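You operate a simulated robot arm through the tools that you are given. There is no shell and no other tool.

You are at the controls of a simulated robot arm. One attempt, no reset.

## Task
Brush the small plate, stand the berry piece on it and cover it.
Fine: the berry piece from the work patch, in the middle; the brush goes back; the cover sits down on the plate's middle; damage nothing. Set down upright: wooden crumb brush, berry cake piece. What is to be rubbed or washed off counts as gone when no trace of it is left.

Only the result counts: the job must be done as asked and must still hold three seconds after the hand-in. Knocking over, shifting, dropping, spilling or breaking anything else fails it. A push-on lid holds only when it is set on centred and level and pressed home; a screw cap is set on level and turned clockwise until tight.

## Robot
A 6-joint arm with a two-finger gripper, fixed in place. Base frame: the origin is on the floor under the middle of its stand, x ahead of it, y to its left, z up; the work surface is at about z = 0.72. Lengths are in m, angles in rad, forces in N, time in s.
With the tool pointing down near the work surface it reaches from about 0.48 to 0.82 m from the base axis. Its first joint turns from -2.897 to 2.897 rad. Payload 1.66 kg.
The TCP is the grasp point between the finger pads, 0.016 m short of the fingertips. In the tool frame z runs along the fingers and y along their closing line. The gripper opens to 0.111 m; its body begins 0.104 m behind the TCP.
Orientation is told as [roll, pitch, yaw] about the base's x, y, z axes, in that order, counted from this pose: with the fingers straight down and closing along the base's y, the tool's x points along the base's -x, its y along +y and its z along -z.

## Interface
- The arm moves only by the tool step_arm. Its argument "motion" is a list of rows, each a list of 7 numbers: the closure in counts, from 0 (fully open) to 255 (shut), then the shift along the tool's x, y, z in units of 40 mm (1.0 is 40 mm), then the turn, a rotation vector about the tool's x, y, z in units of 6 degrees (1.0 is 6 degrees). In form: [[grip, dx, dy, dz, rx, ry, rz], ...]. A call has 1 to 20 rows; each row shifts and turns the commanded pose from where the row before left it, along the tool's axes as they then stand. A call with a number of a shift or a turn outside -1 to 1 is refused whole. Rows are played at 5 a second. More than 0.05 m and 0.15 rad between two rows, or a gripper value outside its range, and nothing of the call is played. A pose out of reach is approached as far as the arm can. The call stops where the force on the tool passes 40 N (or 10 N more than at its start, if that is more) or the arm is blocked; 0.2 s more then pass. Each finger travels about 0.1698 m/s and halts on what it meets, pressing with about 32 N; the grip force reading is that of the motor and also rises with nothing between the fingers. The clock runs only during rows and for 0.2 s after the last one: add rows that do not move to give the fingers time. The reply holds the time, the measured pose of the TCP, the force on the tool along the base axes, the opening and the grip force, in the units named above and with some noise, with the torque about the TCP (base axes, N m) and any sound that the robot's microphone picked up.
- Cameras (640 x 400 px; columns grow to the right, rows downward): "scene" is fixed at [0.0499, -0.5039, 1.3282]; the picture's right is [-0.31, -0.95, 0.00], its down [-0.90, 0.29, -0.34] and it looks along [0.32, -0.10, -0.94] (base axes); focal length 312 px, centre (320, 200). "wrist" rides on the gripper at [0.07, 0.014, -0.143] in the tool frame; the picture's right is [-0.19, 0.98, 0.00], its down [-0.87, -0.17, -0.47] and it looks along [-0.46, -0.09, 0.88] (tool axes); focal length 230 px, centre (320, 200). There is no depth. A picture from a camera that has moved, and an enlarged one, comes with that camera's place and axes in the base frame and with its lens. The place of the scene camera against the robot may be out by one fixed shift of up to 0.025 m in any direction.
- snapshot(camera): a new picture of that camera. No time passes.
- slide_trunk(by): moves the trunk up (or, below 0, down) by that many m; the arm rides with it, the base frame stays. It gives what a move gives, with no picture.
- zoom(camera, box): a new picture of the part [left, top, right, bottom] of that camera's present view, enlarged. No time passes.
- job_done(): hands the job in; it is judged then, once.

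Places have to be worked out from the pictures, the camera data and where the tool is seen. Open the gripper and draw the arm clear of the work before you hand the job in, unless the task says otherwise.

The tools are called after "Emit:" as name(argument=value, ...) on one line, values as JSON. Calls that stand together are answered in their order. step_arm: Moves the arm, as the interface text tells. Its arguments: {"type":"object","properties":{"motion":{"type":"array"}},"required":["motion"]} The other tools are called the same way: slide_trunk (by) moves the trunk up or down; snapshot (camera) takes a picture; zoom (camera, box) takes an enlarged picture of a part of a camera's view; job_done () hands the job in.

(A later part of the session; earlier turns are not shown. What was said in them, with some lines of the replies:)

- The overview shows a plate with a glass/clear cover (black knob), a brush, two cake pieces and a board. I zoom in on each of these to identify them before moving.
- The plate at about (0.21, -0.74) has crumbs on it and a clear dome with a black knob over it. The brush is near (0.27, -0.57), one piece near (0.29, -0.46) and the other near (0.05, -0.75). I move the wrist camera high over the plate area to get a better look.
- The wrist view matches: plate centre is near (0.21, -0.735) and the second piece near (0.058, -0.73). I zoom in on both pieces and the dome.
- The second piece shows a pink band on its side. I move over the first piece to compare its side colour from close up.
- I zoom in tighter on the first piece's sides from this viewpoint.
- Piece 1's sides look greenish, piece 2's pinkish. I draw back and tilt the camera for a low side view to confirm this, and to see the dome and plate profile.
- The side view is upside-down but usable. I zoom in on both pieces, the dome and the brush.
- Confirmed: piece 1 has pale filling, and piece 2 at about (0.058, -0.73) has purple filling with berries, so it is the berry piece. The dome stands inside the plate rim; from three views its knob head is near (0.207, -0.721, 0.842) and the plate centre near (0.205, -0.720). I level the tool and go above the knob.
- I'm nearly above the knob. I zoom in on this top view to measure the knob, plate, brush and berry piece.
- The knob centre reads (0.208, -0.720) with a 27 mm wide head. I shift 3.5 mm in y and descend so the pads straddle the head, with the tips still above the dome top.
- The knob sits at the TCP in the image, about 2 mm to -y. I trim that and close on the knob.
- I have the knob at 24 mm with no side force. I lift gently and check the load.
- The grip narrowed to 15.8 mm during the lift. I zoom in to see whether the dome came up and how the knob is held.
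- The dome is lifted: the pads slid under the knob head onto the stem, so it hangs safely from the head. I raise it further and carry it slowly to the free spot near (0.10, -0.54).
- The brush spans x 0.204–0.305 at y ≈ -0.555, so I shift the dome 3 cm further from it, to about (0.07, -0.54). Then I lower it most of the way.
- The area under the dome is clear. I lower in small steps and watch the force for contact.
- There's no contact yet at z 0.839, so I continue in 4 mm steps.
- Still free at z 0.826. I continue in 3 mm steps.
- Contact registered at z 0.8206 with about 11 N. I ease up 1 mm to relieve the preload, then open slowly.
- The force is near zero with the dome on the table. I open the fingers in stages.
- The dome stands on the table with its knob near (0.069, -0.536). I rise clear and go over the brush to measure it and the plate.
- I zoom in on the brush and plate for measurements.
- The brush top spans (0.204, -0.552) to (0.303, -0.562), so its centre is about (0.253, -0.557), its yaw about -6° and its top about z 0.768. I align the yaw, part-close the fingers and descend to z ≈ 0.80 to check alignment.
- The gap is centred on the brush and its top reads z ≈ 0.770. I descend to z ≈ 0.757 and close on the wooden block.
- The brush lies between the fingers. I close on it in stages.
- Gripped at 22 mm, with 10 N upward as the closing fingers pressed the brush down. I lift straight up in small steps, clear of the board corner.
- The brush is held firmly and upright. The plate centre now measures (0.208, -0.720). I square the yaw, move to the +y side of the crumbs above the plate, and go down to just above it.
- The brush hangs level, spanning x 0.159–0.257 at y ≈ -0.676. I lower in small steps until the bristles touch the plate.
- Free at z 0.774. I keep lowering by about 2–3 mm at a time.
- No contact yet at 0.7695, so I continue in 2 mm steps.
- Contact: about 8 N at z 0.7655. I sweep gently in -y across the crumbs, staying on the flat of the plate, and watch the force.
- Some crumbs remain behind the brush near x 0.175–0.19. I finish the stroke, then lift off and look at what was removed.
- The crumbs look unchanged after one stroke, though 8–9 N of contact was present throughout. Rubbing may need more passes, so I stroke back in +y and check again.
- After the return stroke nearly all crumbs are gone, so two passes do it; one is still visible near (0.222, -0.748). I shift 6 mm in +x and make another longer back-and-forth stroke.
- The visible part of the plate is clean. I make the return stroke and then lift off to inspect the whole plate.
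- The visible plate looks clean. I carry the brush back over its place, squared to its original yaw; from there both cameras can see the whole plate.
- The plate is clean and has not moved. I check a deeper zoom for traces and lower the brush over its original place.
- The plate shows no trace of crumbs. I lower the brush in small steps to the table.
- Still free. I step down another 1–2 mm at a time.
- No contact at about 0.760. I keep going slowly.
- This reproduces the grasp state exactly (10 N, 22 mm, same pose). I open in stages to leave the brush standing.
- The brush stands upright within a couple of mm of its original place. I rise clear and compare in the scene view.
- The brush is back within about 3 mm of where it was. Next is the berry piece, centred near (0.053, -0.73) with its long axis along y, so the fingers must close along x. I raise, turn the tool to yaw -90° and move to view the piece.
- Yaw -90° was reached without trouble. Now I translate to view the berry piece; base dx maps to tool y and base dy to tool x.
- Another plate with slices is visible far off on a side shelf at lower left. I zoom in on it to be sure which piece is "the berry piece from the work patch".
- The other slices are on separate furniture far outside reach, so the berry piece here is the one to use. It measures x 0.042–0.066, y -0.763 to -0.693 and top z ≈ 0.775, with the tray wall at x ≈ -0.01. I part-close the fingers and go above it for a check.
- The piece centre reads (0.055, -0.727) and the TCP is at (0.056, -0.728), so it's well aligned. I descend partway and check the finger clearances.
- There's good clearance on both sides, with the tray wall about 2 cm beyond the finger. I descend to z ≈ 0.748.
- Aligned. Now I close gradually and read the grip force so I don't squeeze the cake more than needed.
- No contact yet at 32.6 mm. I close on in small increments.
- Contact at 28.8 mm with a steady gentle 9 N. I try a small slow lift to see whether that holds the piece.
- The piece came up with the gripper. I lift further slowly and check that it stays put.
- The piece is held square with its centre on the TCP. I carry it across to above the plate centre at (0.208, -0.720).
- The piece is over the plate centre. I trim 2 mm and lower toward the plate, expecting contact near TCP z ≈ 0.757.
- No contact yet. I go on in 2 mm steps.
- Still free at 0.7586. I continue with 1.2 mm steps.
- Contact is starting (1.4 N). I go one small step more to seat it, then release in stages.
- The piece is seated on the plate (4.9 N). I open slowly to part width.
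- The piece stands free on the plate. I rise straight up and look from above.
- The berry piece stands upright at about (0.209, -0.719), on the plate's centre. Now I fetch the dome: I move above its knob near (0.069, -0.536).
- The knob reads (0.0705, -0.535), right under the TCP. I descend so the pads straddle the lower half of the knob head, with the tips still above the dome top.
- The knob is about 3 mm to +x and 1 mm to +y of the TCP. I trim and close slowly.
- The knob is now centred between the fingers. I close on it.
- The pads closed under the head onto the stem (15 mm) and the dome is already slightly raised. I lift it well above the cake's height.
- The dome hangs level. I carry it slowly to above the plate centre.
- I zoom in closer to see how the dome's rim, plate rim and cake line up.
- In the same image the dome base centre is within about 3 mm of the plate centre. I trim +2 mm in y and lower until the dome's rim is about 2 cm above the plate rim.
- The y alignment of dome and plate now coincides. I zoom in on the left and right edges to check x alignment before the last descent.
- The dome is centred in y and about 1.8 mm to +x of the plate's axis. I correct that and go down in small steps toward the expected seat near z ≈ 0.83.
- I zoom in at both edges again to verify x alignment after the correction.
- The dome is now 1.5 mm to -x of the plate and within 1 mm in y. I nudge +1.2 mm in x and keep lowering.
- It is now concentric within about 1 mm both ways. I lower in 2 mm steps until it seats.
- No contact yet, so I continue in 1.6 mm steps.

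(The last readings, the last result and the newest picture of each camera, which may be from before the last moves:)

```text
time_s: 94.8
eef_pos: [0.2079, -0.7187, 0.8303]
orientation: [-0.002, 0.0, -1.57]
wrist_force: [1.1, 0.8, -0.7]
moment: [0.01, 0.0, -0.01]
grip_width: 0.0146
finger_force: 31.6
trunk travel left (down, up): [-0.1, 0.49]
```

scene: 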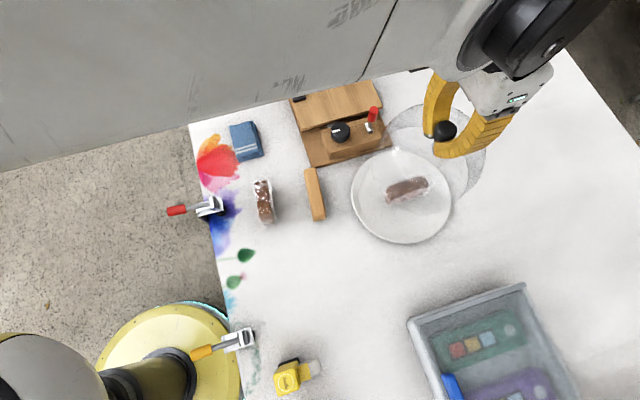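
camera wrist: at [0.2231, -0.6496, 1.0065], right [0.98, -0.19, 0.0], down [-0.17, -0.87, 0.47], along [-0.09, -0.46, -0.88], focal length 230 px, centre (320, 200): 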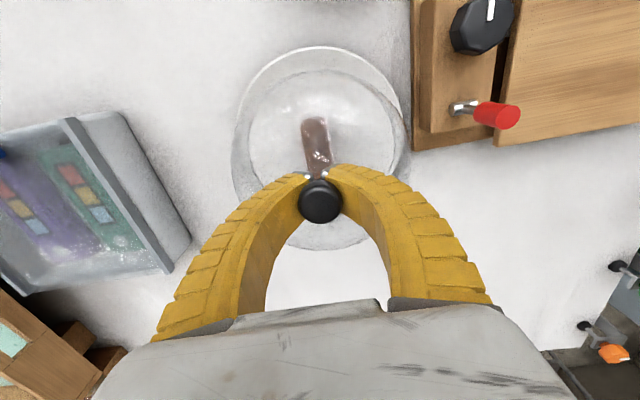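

Still hanging free at 0.8303. Two more small steps.

Emit:
step_arm(motion=[[255, 0, 0, 0.04, 0, 0, 0], [255, 0, 0, 0, 0, 0, 0]])

Emit:
step_arm(motion=[[255, 0, 0, 0.03, 0, 0, 0], [255, 0, 0, 0, 0, 0, 0]])

```text
time_s: 95.4
eef_pos: [0.2079, -0.7179, 0.8293]
orientation: [0.001, 0.0, -1.571]
wrist_force: [1.3, -2.6, 6.0]
moment: [0.27, 0.04, -0.03]
grip_width: 0.0147
finger_force: 32.7
trunk travel left (down, up): [-0.1, 0.49]
```

```text
time_s: 96.0
eef_pos: [0.2078, -0.7191, 0.8277]
orientation: [0.0, 0.0, -1.572]
wrist_force: [3.2, -3.1, 12.4]
moment: [0.61, 0.02, -0.14]
grip_width: 0.0145
finger_force: 32.6
trunk travel left (down, up): [-0.1, 0.49]
```

The dome has seated at z ≈ 0.829, the expected height on the flat of the plate. I ease up 1 mm and release gradually.

Emit:
step_arm(motion=[[255, 0, 0, -0.03, 0, 0, 0], [255, 0, 0, 0, 0, 0, 0]])

Emit:
zoom(camera="wrist", box=[210, 40, 430, 260])

```text
time_s: 96.6
eef_pos: [0.2071, -0.7198, 0.829]
orientation: [-0.001, 0.001, -1.57]
wrist_force: [2.1, -0.4, 4.8]
moment: [0.28, 0.02, -0.07]
grip_width: 0.0147
finger_force: 31.8
trunk travel left (down, up): [-0.1, 0.49]
```

```text
1.82 times, centred on (320, 150) of wrist
camera zoom: at [0.2208, -0.65, 0.9718], right [0.98, -0.19, 0.0], down [-0.17, -0.87, 0.47], along [-0.09, -0.46, -0.88], focal length 418 px, centre (320, 291)
```

zoom: 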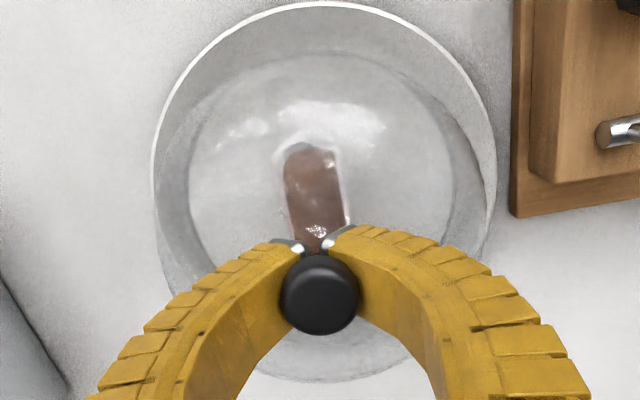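

The dome looks concentric inside the rim. I open the fingers in small stages.

Emit:
step_arm(motion=[[225, 0, 0, 0, 0, 0, 0], [215, 0, 0, 0, 0, 0, 0], [205, 0, 0, 0, 0, 0, 0], [190, 0, 0, 0, 0, 0, 0], [160, 0, 0, 0, 0, 0, 0], [100, 0, 0, 0, 0, 0, 0], [0, 0, 0, 0, 0, 0, 0], [0, 0, 0, 0, 0, 0, 0], [0, 0, 0, 0, 0, 0, 0]])

Emit:
zoom(camera="wrist", box=[190, 30, 450, 280])

Emit:
snapshot(camera="wrist")

```text
time_s: 98.6
eef_pos: [0.2081, -0.7186, 0.8281]
orientation: [0.0, -0.002, -1.573]
wrist_force: [0.1, 0.5, -0.5]
moment: [0.0, 0.02, 0.0]
grip_width: 0.1108
finger_force: 0.1
trunk travel left (down, up): [-0.1, 0.49]
```

```text
1.60 times, centred on (320, 155) of wrist
camera zoom: at [0.2207, -0.65, 0.9718], right [0.98, -0.19, 0.0], down [-0.17, -0.87, 0.47], along [-0.09, -0.46, -0.88], focal length 368 px, centre (320, 272)
```

zoom: 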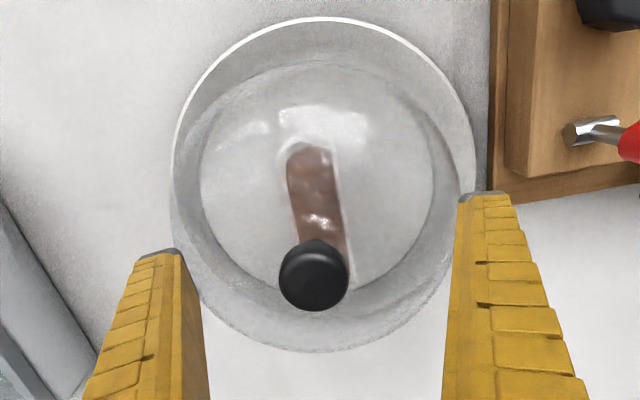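

```text
taken
camera wrist: at [0.2207, -0.65, 0.9718], right [0.98, -0.19, 0.0], down [-0.17, -0.87, 0.47], along [-0.09, -0.46, -0.88], focal length 230 px, centre (320, 200)
```

wrist: 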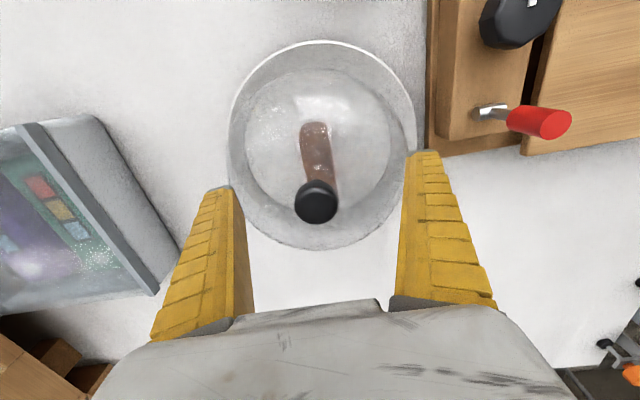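

The dome stands on the plate, with the knob shifted about 2 mm on release. I rise clear and inspect how it sits.

Emit:
step_arm(motion=[[0, 0, 0, -0.5, 0, 0, 0], [0, 0, 0, -0.8, 0, 0, 0], [0, 0, 0, -0.9, 0, 0, 0], [0, 0, 0, -0.4, 0, 0, 0], [0, 0, 0, 0, 0, 0, 0]])

Emit:
zoom(camera="wrist", box=[230, 30, 410, 210])

Emit:
zoom(camera="scene", box=[340, 130, 470, 250])

Emit:
snapshot(camera="scene")

```text
time_s: 99.8
eef_pos: [0.2073, -0.7189, 0.9333]
orientation: [-0.001, 0.001, -1.57]
wrist_force: [0.0, -0.2, 0.3]
moment: [-0.03, -0.02, -0.02]
grip_width: 0.1106
finger_force: 0.1
trunk travel left (down, up): [-0.1, 0.49]
```

```text
2.22 times, centred on (320, 120) of wrist
camera zoom: at [0.2205, -0.6499, 1.0761], right [0.98, -0.19, 0.0], down [-0.17, -0.87, 0.47], along [-0.09, -0.46, -0.88], focal length 511 px, centre (320, 378)
```

zoom: 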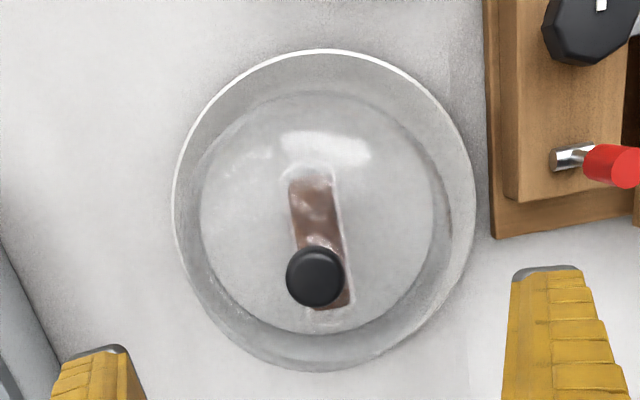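

```text
3.33 times, centred on (405, 190) of scene
camera zoom: at [0.0499, -0.5039, 1.3282], right [-0.31, -0.95, 0.0], down [-0.9, 0.29, -0.34], along [0.32, -0.1, -0.94], focal length 1039 px, centre (37, 233)
```

zoom: 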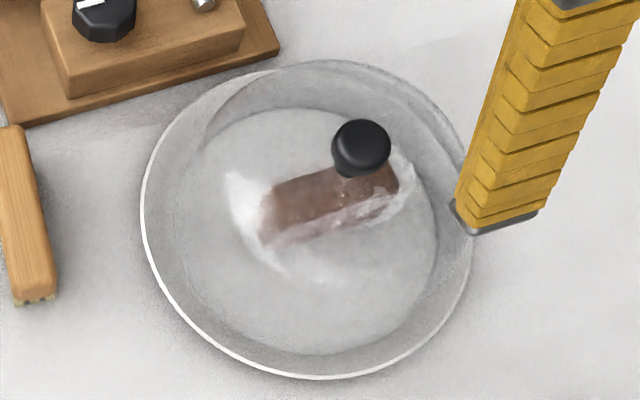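

```text
taken
```

scene: 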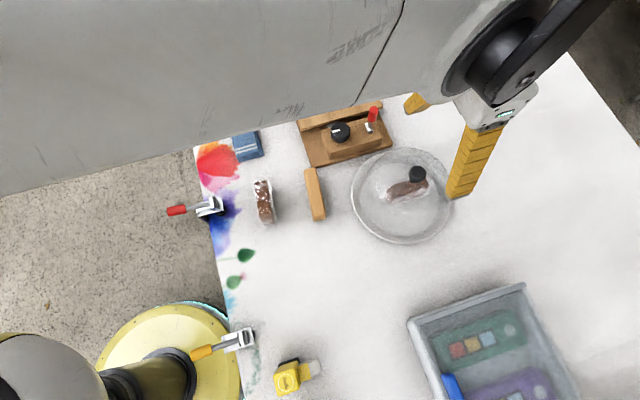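

Measurement: dome centre (0.2055, -0.719), plate centre about (0.2095, -0.7185). The dome is level with its knob over its base centre, but about 4 mm off in x. I'll centre it gently by descending around the knob and closing only to just over the head's width, without squeezing.

Emit:
step_arm(motion=[[0, 0, 0.05, 0.57, 0, 0, 0], [0, 0, 0, 0.57, 0, 0, 0], [0, 0, 0, 0.57, 0, 0, 0], [0, 0, 0, 0.52, 0, 0, 0], [0, 0, 0, 0, 0, 0, 0]])

Emit:
zoom(camera="wrist", box=[220, 40, 420, 240])

```text
time_s: 101.0
eef_pos: [0.2098, -0.7181, 0.843]
orientation: [0.0, 0.0, -1.571]
wrist_force: [0.5, -0.7, 0.2]
moment: [-0.01, 0.0, -0.02]
grip_width: 0.111
finger_force: 0.1
trunk travel left (down, up): [-0.1, 0.49]
```

```text
2.00 times, centred on (320, 140) of wrist
camera zoom: at [0.2233, -0.6495, 0.9863], right [0.98, -0.19, 0.0], down [-0.17, -0.87, 0.47], along [-0.09, -0.46, -0.88], focal length 460 px, centre (320, 320)
```

zoom: 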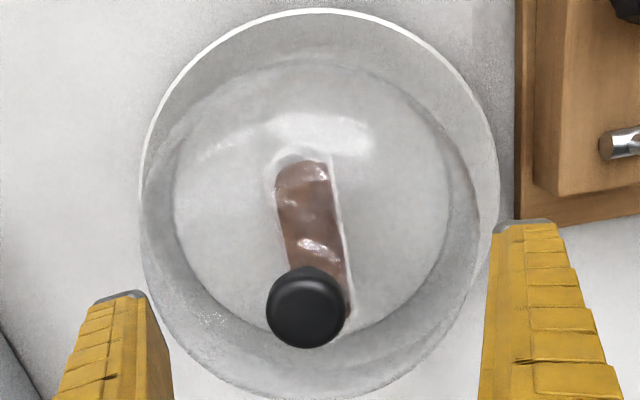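

The TCP is on the plate's axis and the knob sits 4.7 mm to -x. I close slowly to about 31 mm, so the one finger nudges the knob over.

Emit:
step_arm(motion=[[100, 0, 0, 0, 0, 0, 0], [150, 0, 0, 0, 0, 0, 0], [165, 0, 0, 0, 0, 0, 0], [175, 0, 0, 0, 0, 0, 0], [180, 0, 0, 0, 0, 0, 0], [184, 0, 0, 0, 0, 0, 0], [188, 0, 0, 0, 0, 0, 0], [190, 0, 0, 0, 0, 0, 0], [190, 0, 0, 0, 0, 0, 0]])

Emit:
zoom(camera="wrist", box=[220, 40, 420, 240])

```text
time_s: 103.0
eef_pos: [0.2092, -0.7177, 0.8432]
orientation: [0.001, 0.0, -1.568]
wrist_force: [-1.1, -1.1, 0.1]
moment: [-0.01, -0.01, 0.01]
grip_width: 0.0312
finger_force: 1.8
trunk travel left (down, up): [-0.1, 0.49]
```

```text
2.00 times, centred on (320, 140) of wrist
camera zoom: at [0.2232, -0.6495, 0.9866], right [0.98, -0.19, 0.0], down [-0.17, -0.87, 0.47], along [-0.09, -0.46, -0.88], focal length 460 px, centre (320, 320)
```

zoom: 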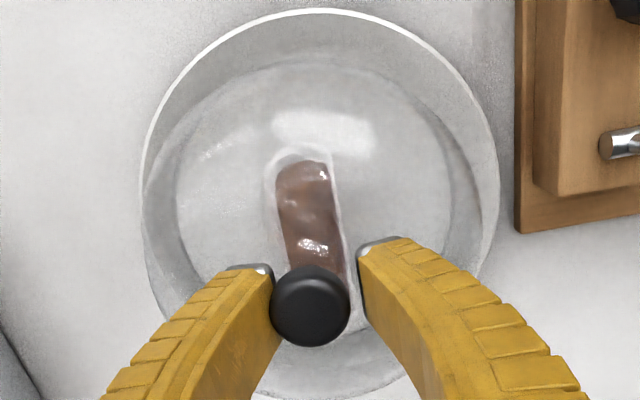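

The knob and base moved together by about 1.5 mm, sliding level. I continue with slightly more closure.

Emit:
step_arm(motion=[[192, 0, 0, 0, 0, 0, 0], [194, 0, 0, 0, 0, 0, 0], [196, 0, 0, 0, 0, 0, 0], [196, 0, 0, 0, 0, 0, 0]])

Emit:
zoom(camera="wrist", box=[220, 40, 420, 240])

```text
time_s: 104.0
eef_pos: [0.2103, -0.7185, 0.8434]
orientation: [0.0, -0.001, -1.57]
wrist_force: [0.5, -0.3, -1.1]
moment: [-0.01, -0.01, 0.01]
grip_width: 0.0286
finger_force: 2.0
trunk travel left (down, up): [-0.1, 0.49]
```

```text
2.00 times, centred on (320, 140) of wrist
camera zoom: at [0.2232, -0.6494, 0.9866], right [0.98, -0.19, 0.0], down [-0.17, -0.87, 0.47], along [-0.09, -0.46, -0.88], focal length 460 px, centre (320, 320)
```

zoom: 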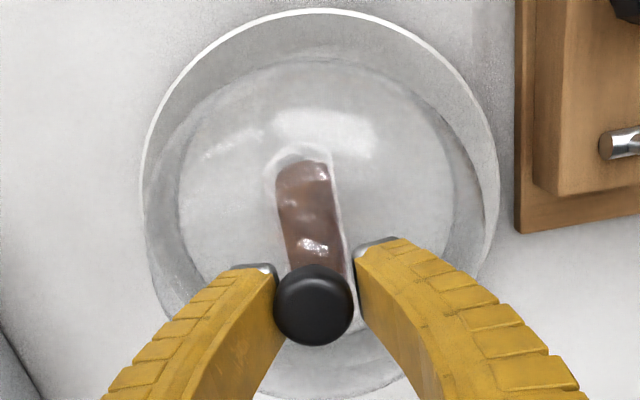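

The base is within about 2 mm now with no noticeable force. One more small increment.

Emit:
step_arm(motion=[[198, 0, 0, 0, 0, 0, 0], [200, 0, 0, 0, 0, 0, 0], [200, 0, 0, 0, 0, 0, 0]])

Emit:
zoom(camera="wrist", box=[220, 40, 420, 240])

```text
time_s: 104.8
eef_pos: [0.2092, -0.7195, 0.8433]
orientation: [0.0, -0.001, -1.57]
wrist_force: [-0.2, 0.4, 0.4]
moment: [0.03, -0.04, 0.0]
grip_width: 0.0269
finger_force: 1.7
trunk travel left (down, up): [-0.1, 0.49]
```

```text
2.00 times, centred on (320, 140) of wrist
camera zoom: at [0.2232, -0.6494, 0.9866], right [0.98, -0.19, 0.0], down [-0.17, -0.87, 0.47], along [-0.09, -0.46, -0.88], focal length 460 px, centre (320, 320)
```

zoom: 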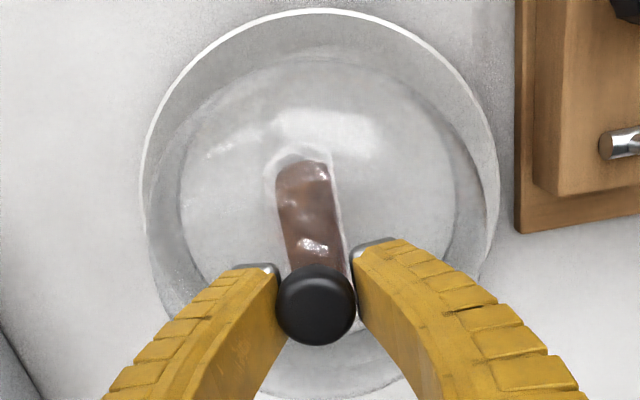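

The dome base is now concentric with the plate within about 1 mm, with no squeeze. I open gently and rise.

Emit:
step_arm(motion=[[195, 0, 0, 0, 0, 0, 0], [185, 0, 0, 0, 0, 0, 0], [160, 0, 0, 0, 0, 0, 0], [100, 0, 0, 0, 0, 0, 0], [0, 0, 0, 0, 0, 0, 0], [0, 0, 0, 0, 0, 0, 0], [0, 0, 0, -0.5, 0, 0, 0], [0, 0, 0, -0.8, 0, 0, 0], [0, 0, 0, -0.9, 0, 0, 0], [0, 0, 0, -0.5, 0, 0, 0], [0, 0, 0, 0, 0, 0, 0]])

Emit:
zoom(camera="wrist", box=[230, 30, 410, 210])

Emit:
zoom(camera="scene", box=[340, 130, 470, 250])

```text
time_s: 107.2
eef_pos: [0.2108, -0.7187, 0.9519]
orientation: [0.0, 0.0, -1.571]
wrist_force: [0.3, -0.4, 0.1]
moment: [-0.02, 0.0, -0.02]
grip_width: 0.1111
finger_force: 0.0
trunk travel left (down, up): [-0.1, 0.49]
```

```text
2.22 times, centred on (320, 120) of wrist
camera zoom: at [0.2231, -0.6494, 1.0948], right [0.98, -0.19, 0.0], down [-0.17, -0.87, 0.47], along [-0.09, -0.46, -0.88], focal length 511 px, centre (320, 378)
```

zoom: 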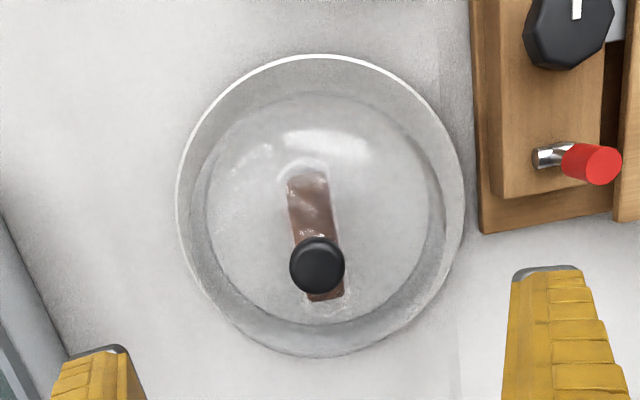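

```text
3.33 times, centred on (405, 190) of scene
camera zoom: at [0.0499, -0.5039, 1.3282], right [-0.31, -0.95, 0.0], down [-0.9, 0.29, -0.34], along [0.32, -0.1, -0.94], focal length 1039 px, centre (37, 233)
```

zoom: 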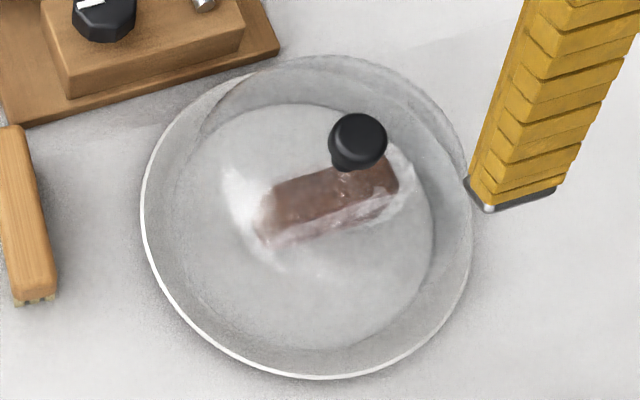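

The dome, plate and cake are concentric, and the knob is back at its initial place in the scene view. I raise the open gripper and draw the arm away toward its starting area.

Emit:
step_arm(motion=[[0, 0, 0, -0.9, 0, 0, 0], [0, 0, 0, -0.9, 0, 0, 0], [0, 0.94, 0.1, 0, 0, 0, 0], [0, 0.94, 0.1, 0, 0, 0, 0], [0, 0.94, 0.1, 0, 0, 0, 0], [0, 0.94, 0.1, 0, 0, 0, 0], [0, 0.94, 0.1, 0, 0, 0, 0], [0, 0.94, 0.1, 0, 0, 0, 0], [0, 0.94, 0.1, 0, 0, 0, 0], [0, 0.94, 0.1, 0, 0, 0, 0], [0, 0, 0, 0, 0, 0, 0]])

Emit:
snapshot(camera="scene")

Emit:
zoom(camera="scene", box=[230, 130, 480, 260])

Emit:
snapshot(camera="wrist")

```text
time_s: 109.6
eef_pos: [0.2422, -0.4174, 1.0228]
orientation: [0.0, 0.003, -1.572]
wrist_force: [-0.2, -0.3, 0.0]
moment: [-0.03, 0.03, 0.0]
grip_width: 0.1108
finger_force: 0.0
trunk travel left (down, up): [-0.1, 0.49]
```

```text
taken
```

scene: 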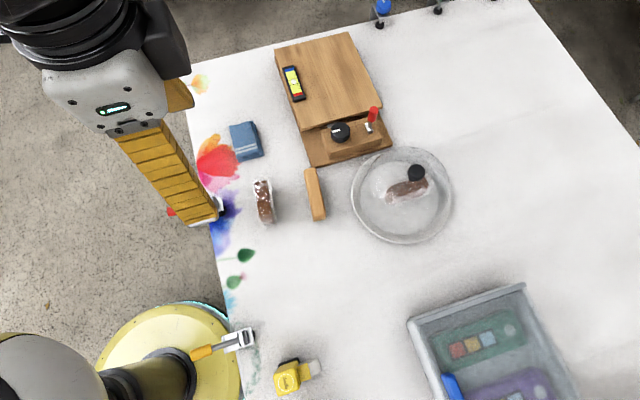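

```text
2.56 times, centred on (355, 195) of scene
camera zoom: at [0.0499, -0.5039, 1.3282], right [-0.31, -0.95, 0.0], down [-0.9, 0.29, -0.34], along [0.32, -0.1, -0.94], focal length 798 px, centre (230, 213)
```

zoom: 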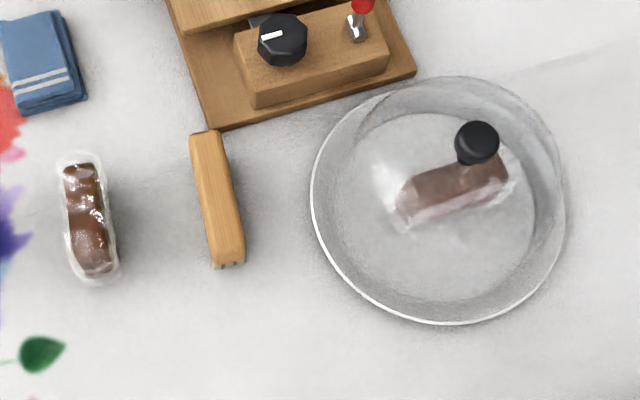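

```text
taken
camera wrist: at [0.2549, -0.3474, 1.1656], right [0.98, -0.19, 0.0], down [-0.17, -0.87, 0.47], along [-0.09, -0.46, -0.88], focal length 230 px, centre (320, 200)
```

wrist: 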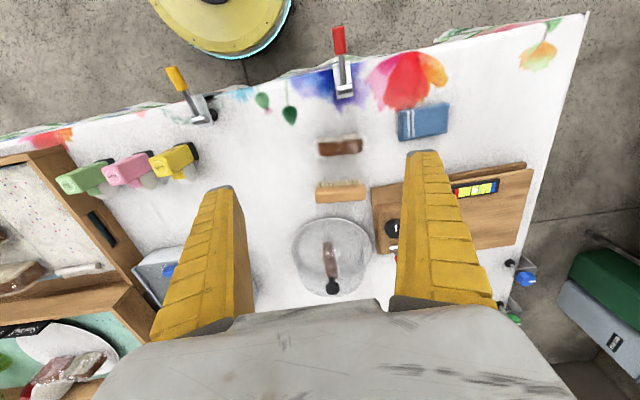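

The berry piece is upright in the middle of the clean plate under the centred, level dome, and the brush is back on its spot. Nothing else has moved and the arm is clear with the gripper open, so I hand the job in.

Emit:
job_done()

```text
The job is handed in.
```

The job is handed in. The plate is brushed clean, the berry piece stands upright in its middle, and the dome covers it.

- **Plate:** two back-and-forth brush passes took off every crumb, and close-up views afterwards showed no trace left.
- **Brush:** it stands upright again, about 3 mm from where it started.
- **Berry piece:** I took the one with the purple, berry-flecked filling, not the pale-filled one beside the brush. It was gripped at about 9 N and set down within about 1 mm of the plate's centre.
- **Cover:** it slipped about 4 mm off centre when I first let go, so I nudged it back by the knob. It now sits level, within about 2 mm of the plate's centre.

The last pictures showed nothing else moved, and the arm is drawn clear with the gripper open. The reply to the hand-in only confirmed it was received, so I don't know how it was judged.
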